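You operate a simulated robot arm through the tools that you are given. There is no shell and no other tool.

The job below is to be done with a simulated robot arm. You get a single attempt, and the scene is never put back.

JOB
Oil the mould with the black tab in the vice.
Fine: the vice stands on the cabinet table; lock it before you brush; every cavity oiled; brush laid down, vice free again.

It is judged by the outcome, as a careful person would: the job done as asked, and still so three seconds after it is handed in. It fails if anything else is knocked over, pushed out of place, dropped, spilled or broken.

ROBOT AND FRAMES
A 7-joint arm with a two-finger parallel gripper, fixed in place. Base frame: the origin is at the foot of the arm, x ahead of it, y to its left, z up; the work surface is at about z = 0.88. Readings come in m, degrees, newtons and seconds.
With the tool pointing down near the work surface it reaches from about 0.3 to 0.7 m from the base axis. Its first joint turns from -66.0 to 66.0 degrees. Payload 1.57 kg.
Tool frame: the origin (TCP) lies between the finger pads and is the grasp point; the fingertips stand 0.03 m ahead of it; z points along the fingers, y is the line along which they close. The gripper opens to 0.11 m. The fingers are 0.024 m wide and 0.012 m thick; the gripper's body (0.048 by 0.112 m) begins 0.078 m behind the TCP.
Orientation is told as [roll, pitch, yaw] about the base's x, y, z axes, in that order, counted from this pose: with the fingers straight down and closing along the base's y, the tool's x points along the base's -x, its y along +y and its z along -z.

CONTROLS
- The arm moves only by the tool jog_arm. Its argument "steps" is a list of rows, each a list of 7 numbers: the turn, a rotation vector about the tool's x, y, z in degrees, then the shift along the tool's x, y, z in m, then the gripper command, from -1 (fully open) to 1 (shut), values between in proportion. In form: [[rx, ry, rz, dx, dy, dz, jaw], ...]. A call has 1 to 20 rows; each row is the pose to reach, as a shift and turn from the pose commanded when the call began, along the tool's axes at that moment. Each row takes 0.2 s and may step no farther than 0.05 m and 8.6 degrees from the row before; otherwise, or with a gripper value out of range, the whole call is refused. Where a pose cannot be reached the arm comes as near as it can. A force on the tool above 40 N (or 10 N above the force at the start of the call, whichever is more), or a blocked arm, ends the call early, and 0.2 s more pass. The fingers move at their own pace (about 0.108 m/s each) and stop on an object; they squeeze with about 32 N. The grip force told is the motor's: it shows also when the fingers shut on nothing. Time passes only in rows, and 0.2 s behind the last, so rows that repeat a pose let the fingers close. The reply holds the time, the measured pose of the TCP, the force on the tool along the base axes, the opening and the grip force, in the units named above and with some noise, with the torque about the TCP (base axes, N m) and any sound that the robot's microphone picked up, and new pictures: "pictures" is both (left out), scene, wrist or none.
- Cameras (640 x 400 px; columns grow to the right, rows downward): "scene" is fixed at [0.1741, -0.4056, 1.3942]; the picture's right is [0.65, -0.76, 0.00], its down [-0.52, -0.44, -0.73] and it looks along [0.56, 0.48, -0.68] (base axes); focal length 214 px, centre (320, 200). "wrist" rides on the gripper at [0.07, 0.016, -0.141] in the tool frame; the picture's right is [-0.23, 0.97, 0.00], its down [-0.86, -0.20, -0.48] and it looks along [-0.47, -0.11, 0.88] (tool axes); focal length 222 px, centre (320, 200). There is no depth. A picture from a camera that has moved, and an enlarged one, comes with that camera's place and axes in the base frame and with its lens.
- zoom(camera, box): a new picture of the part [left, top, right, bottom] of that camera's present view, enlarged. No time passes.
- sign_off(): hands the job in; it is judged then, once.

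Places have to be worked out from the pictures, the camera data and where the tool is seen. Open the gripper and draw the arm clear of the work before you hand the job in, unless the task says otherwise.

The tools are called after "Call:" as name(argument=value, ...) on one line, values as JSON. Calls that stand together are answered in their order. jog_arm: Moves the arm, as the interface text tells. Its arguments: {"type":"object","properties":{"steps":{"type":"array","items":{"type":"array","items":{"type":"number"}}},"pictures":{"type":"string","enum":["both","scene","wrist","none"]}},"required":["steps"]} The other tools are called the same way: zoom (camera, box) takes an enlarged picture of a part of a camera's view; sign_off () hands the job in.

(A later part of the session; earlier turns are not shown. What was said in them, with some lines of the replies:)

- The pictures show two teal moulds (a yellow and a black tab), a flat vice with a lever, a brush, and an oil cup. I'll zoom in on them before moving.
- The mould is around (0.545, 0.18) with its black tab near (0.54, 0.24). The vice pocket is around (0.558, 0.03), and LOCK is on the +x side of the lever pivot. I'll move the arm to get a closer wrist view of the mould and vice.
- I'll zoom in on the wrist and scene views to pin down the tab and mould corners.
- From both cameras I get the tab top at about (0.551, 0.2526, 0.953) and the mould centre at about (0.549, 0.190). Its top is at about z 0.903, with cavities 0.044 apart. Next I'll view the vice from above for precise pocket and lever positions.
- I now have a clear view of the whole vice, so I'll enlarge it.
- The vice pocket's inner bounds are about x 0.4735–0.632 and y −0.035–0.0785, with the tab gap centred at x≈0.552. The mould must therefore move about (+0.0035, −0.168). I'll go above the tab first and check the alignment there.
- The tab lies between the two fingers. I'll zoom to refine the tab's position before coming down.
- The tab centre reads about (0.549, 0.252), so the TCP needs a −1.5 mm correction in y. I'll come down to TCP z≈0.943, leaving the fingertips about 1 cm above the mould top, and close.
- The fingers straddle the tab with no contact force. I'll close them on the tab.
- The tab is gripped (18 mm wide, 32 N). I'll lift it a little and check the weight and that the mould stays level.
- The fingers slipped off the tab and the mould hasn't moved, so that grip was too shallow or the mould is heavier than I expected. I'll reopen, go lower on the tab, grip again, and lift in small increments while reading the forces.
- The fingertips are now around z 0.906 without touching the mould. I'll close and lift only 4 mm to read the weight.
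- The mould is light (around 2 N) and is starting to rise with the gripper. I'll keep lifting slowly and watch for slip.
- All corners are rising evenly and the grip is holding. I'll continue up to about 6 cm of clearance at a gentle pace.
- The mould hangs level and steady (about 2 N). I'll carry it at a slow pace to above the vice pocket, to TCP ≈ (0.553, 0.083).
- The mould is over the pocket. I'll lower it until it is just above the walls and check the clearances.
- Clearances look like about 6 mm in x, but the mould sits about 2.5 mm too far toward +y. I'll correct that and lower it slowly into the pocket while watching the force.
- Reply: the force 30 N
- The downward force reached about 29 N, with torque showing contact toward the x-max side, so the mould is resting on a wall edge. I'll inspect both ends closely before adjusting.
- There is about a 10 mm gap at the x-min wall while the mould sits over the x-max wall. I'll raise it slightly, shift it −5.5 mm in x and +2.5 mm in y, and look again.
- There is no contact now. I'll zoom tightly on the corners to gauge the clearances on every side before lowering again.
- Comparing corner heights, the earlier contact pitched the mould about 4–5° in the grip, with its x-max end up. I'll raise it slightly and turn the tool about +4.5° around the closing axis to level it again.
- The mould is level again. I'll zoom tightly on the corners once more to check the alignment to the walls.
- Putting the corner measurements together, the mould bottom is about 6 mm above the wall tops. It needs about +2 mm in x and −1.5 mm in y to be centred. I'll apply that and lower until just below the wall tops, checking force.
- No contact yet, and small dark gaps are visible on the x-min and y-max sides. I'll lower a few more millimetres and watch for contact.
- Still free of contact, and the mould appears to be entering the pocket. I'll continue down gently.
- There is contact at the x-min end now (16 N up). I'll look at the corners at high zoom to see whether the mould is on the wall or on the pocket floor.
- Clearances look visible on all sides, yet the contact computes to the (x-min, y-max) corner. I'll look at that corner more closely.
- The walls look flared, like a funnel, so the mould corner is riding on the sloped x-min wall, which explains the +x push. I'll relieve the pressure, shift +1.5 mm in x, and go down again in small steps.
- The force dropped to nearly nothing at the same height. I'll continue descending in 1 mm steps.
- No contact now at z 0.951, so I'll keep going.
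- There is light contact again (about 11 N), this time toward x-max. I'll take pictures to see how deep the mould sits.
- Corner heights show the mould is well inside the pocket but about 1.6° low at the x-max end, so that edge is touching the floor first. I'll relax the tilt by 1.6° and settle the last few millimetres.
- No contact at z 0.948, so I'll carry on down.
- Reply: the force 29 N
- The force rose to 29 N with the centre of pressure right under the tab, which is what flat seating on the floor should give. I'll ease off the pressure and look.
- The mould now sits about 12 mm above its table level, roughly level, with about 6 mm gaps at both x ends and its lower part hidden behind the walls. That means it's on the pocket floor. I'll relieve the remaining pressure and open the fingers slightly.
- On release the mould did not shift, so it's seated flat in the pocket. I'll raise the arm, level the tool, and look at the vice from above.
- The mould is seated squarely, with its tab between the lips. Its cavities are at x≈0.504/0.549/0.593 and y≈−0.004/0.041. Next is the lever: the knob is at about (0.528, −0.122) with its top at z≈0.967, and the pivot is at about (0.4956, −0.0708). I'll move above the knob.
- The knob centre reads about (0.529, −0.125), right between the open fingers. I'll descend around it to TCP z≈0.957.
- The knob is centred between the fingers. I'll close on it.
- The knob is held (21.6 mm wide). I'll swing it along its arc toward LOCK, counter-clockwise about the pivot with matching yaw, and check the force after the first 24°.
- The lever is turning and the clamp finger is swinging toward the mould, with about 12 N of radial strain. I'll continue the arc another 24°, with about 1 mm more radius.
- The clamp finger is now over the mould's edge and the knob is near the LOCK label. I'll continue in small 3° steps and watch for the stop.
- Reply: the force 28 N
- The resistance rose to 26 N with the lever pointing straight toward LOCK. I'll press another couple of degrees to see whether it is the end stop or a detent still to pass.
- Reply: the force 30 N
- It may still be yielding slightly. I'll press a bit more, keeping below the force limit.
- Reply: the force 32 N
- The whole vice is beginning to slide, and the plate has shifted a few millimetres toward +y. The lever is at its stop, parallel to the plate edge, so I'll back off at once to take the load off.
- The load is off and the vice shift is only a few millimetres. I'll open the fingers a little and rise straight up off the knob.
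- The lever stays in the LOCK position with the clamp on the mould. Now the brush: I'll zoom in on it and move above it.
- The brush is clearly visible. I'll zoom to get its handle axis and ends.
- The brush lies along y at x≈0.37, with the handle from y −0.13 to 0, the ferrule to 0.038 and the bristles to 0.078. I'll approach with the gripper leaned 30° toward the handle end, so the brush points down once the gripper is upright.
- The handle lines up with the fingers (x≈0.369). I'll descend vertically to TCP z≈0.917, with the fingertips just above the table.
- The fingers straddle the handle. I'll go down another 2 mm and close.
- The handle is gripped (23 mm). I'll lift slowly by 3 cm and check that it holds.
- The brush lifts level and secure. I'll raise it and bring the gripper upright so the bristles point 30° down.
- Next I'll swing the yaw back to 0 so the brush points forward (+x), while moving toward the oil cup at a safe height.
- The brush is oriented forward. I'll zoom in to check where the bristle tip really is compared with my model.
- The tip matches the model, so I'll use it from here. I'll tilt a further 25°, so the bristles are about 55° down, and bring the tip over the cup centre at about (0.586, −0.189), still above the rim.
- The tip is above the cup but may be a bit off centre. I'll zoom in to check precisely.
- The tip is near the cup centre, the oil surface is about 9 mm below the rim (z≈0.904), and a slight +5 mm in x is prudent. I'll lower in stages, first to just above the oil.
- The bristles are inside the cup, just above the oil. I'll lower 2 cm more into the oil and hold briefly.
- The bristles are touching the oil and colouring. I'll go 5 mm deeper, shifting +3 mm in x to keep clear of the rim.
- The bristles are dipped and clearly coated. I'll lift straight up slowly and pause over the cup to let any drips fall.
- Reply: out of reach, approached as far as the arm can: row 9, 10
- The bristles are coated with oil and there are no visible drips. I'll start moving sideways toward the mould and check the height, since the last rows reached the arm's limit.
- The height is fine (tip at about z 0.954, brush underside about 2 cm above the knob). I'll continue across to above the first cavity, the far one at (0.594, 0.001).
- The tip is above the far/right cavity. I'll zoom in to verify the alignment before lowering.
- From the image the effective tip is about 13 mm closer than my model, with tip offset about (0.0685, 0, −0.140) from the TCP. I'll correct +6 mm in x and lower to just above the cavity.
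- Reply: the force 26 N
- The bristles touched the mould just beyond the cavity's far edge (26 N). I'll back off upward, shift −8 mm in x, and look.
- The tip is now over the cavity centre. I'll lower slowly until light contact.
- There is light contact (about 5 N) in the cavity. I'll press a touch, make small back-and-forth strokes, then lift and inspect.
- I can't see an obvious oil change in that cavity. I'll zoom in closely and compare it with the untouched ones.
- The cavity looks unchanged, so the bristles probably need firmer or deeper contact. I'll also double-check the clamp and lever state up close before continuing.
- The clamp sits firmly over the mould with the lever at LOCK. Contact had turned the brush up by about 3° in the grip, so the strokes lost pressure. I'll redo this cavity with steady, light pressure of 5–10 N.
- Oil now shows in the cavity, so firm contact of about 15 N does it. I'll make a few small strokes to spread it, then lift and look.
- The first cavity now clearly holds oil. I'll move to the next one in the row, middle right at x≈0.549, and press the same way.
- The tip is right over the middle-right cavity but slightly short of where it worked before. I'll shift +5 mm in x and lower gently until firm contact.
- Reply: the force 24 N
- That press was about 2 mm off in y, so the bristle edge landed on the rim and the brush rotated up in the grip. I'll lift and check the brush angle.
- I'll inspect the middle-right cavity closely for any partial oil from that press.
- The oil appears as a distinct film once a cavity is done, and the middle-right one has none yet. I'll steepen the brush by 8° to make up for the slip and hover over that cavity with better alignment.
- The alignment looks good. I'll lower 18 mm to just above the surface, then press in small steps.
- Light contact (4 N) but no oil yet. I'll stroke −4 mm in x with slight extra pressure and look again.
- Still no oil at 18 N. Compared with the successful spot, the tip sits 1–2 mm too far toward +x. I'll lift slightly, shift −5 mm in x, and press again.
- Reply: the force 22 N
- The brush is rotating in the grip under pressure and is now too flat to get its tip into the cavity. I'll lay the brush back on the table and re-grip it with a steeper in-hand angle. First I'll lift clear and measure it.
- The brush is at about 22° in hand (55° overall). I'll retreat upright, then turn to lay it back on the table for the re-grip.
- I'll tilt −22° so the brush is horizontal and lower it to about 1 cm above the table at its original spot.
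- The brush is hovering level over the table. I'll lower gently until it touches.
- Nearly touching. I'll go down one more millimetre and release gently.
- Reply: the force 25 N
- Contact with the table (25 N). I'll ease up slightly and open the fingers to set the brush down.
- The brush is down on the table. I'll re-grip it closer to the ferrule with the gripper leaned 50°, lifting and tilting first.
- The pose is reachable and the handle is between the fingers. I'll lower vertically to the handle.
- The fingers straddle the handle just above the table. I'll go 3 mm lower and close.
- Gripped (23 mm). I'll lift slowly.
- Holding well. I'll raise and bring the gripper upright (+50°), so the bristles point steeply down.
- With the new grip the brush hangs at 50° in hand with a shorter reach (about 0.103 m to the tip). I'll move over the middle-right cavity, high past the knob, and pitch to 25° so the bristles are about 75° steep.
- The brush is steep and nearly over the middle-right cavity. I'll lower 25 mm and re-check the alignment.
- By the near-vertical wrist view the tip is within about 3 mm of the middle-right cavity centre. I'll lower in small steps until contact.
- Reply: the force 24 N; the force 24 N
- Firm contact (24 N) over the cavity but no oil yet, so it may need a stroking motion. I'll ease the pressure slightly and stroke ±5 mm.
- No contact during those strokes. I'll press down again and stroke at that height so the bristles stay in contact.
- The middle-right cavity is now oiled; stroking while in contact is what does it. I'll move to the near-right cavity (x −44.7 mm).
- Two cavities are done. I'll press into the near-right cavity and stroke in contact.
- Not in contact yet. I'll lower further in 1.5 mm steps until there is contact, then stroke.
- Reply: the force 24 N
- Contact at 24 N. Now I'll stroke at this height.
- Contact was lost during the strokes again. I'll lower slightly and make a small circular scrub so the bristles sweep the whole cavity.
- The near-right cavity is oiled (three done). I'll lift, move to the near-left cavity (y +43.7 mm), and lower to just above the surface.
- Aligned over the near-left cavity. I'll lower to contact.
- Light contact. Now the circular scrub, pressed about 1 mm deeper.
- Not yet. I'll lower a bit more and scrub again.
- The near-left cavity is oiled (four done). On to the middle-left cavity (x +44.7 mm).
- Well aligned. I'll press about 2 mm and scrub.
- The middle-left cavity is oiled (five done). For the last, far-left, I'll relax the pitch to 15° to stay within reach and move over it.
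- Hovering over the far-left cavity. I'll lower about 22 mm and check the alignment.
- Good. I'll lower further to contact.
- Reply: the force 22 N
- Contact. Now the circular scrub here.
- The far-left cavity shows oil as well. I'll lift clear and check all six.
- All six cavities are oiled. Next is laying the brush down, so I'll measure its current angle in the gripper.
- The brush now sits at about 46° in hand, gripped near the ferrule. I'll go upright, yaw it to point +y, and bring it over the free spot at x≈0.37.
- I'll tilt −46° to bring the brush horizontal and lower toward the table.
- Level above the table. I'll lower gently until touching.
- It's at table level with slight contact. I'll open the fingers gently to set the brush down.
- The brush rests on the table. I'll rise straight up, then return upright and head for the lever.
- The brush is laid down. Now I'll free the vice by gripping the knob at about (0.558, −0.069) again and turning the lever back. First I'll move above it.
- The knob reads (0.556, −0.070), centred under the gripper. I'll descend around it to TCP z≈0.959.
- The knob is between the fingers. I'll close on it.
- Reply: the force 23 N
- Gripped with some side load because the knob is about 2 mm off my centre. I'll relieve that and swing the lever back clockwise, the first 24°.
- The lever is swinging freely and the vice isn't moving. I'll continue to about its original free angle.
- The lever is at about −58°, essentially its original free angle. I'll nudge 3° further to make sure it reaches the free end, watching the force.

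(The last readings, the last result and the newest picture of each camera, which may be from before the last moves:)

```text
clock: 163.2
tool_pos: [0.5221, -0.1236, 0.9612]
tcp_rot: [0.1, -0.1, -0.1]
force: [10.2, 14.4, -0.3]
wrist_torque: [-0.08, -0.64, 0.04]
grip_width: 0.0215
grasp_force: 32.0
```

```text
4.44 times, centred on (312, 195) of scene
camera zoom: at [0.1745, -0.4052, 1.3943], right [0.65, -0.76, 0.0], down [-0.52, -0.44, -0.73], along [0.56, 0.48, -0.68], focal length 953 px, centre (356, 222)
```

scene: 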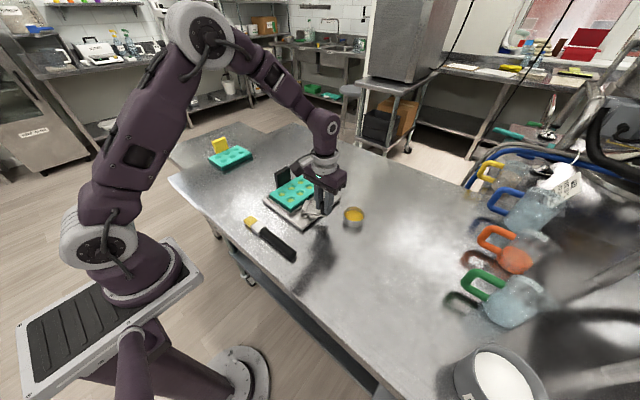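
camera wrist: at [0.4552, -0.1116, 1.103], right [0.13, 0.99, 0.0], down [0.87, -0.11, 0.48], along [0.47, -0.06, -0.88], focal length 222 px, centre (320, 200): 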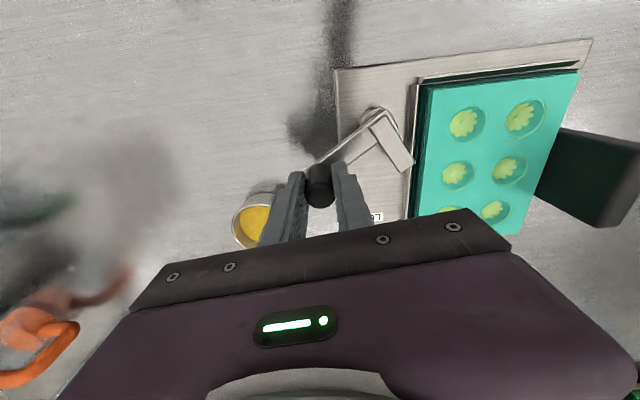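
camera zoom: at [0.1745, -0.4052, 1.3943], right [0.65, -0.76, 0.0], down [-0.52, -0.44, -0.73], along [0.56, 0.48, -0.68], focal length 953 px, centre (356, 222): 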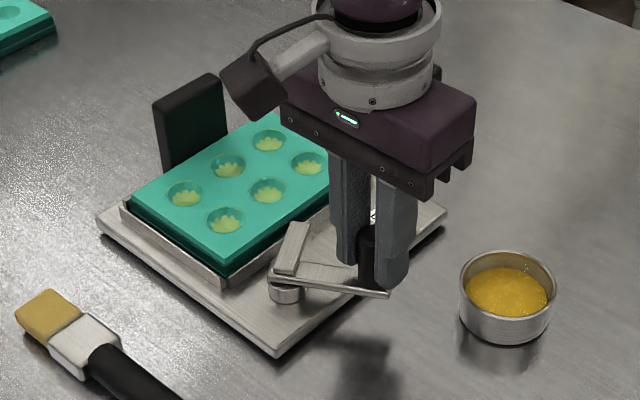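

I've reached the free stop (16 N), matching the original lever position. I'll relax slightly, open the fingers and rise off the knob.

Call:
jog_arm(steps=[[0, 0, 0, -0.0013, 0.0008, 0, 1], [0, 0, 0, -0.0013, 0.0008, 0, 0.5], [0, 0, 0, -0.0013, 0.0008, 0, 0.15], [0, 0, 0, -0.0013, 0.0008, -0.003, 0.15], [0, 0, 0, -0.0013, 0.0008, -0.03, 0.15], [0, 0, 0, -0.0013, 0.0008, -0.07, 0.15], [0, 0, 0, -0.0013, 0.0008, -0.11, 0.15], [0, 0, 0, -0.0013, 0.0008, -0.11, 0.15]], pictures="both")

Call:
zoom(camera="scene", box=[255, 150, 375, 240])

Call:
zoom(camera="wrist", box=[220, 50, 540, 230])

```text
clock: 165.0
tool_pos: [0.5234, -0.1238, 1.0723]
tcp_rot: [0.0, 0.0, -0.1]
force: [-0.4, 0.4, -0.5]
wrist_torque: [-0.01, -0.01, 0.04]
grip_width: 0.047
grasp_force: 0.1
camera wrist: at [0.4521, -0.1068, 1.2148], right [0.23, 0.97, 0.0], down [0.85, -0.2, 0.48], along [0.47, -0.11, -0.88], focal length 222 px, centre (320, 200)
```

scene: 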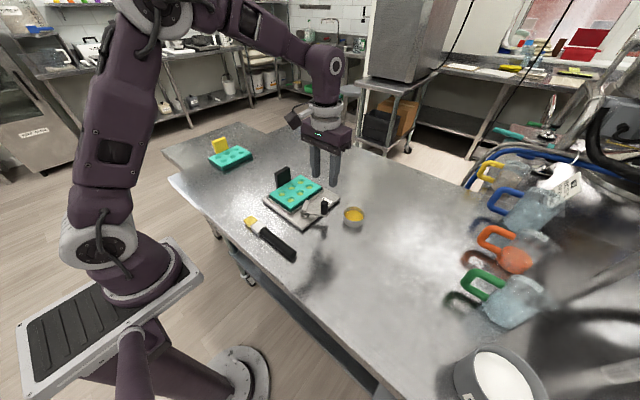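
wrist: 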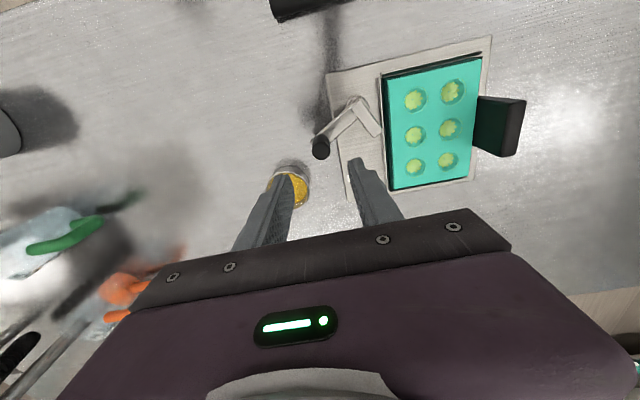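

```text
4.44 times, centred on (315, 195) of scene
camera zoom: at [0.1741, -0.4056, 1.3942], right [0.65, -0.76, 0.0], down [-0.52, -0.44, -0.73], along [0.56, 0.48, -0.68], focal length 953 px, centre (342, 222)
```

zoom: 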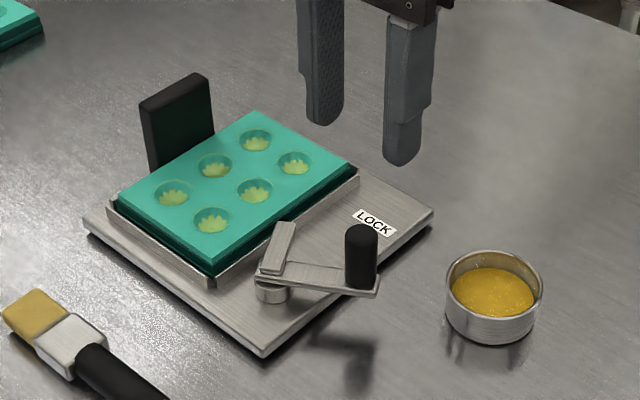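

```text
2.00 times, centred on (380, 140) of wrist
camera zoom: at [0.4521, -0.1068, 1.2148], right [0.23, 0.97, 0.0], down [0.85, -0.2, 0.48], along [0.47, -0.11, -0.88], focal length 444 px, centre (200, 320)
```

zoom: 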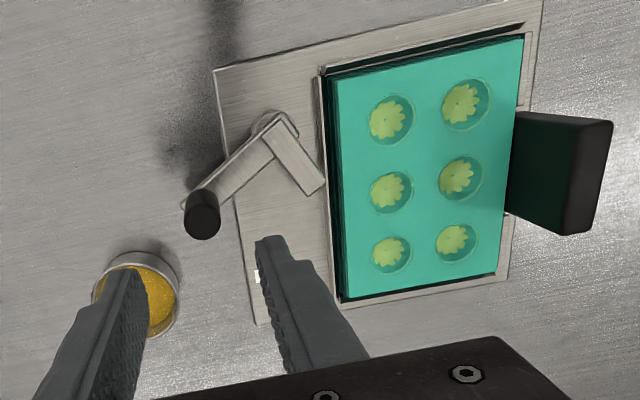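

The lever is back in its free position, all six cavities are oiled, and the mould and cup are undisturbed. I'll open the gripper fully and draw the arm up and clear to its starting area.

Call:
jog_arm(steps=[[0, 0, 0, 0, 0, -0.04, 0.15], [0, 0, 0, 0.01, 0.01, -0.08, 0], [0, 0, 0, 0.03, 0.035, -0.115, -0.3], [0, 0, 0, 0.052, 0.065, -0.14, -0.6], [0, 0, 0, 0.075, 0.1, -0.165, -1], [0, 0, 0, 0.1, 0.135, -0.185, -1], [0, 0, 0, 0.122, 0.17, -0.205, -1], [0, 0, 0, 0.142, 0.2, -0.22, -1], [0, 0, 0, 0.142, 0.2, -0.22, -1]], pictures="both")

Call:
zoom(camera="scene", box=[200, 130, 380, 270])

Call:
zoom(camera="scene", box=[262, 165, 347, 225])

```text
clock: 167.0
tool_pos: [0.3802, 0.0766, 1.2913]
tcp_rot: [0.1, 0.0, -0.1]
force: [0.0, -0.3, 0.7]
wrist_torque: [0.04, -0.01, 0.0]
grip_width: 0.1102
grasp_force: 0.0
camera wrist: at [0.3096, 0.0936, 1.4344], right [0.23, 0.97, 0.0], down [0.85, -0.2, 0.48], along [0.47, -0.11, -0.88], focal length 222 px, centre (320, 200)
```

scene: 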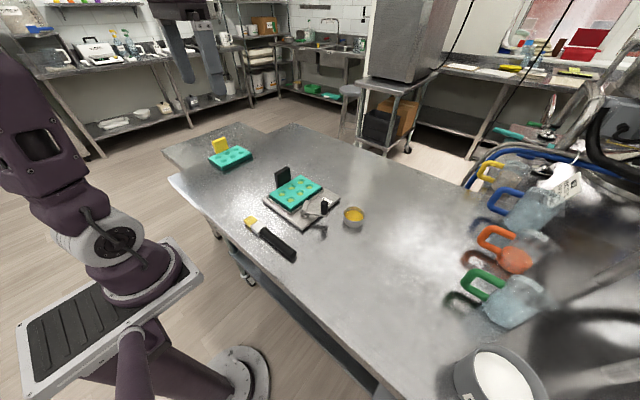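
wrist: 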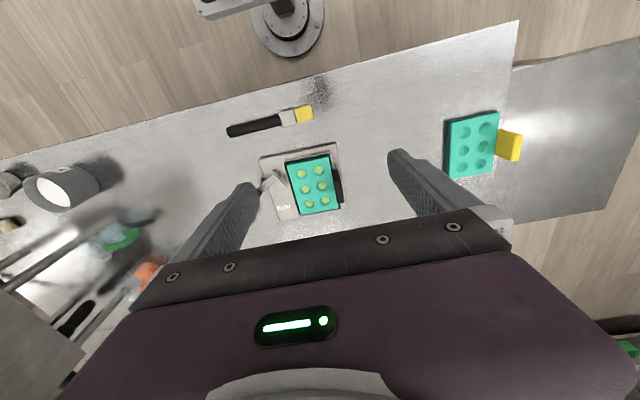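

```text
2.86 times, centred on (290, 200) of scene
camera zoom: at [0.1741, -0.4056, 1.3942], right [0.65, -0.76, 0.0], down [-0.52, -0.44, -0.73], along [0.56, 0.48, -0.68], focal length 613 px, centre (406, 200)
```

zoom: 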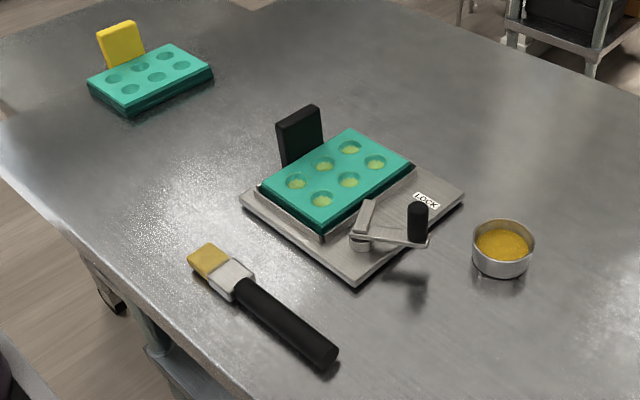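

```text
6.67 times, centred on (304, 195) of scene
camera zoom: at [0.1741, -0.4056, 1.3942], right [0.65, -0.76, 0.0], down [-0.52, -0.44, -0.73], along [0.56, 0.48, -0.68], focal length 1430 px, centre (423, 233)
```

zoom: 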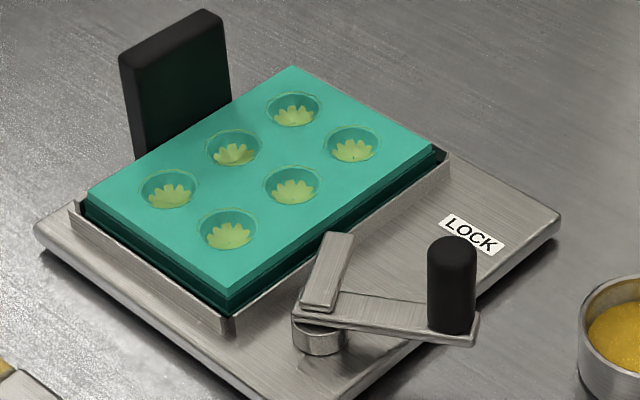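

The final pictures show the black-tab mould seated in the vice with all six cavities oiled. The lever is back in the free position and the brush is lying on the table. The oil cup and the yellow-tab mould haven't moved, and the open arm is clear. Handing the job in.

Call:
sign_off()

```text
The job is handed in.
```

The mould with the black tab is oiled in all six cavities and the job is handed in. I locked the vice before brushing and freed the lever afterwards. The brush is laid on the table near its original spot.

Two points about how it was left:

- **Mould left in the vice:** I took "vice free again" to mean unlocked, so the mould is still seated in the vice with the lever open. If you wanted the vice emptied, that part is not done.
- **Vice shifted slightly:** the vice slid about 4 mm when I pressed the lever against its stop while locking. It is still on the table, and I did not move it back.

The oil cup and the yellow-tab mould stayed in place, and nothing was dropped or spilled in the last pictures. The gripper is open and the arm is clear of the work.
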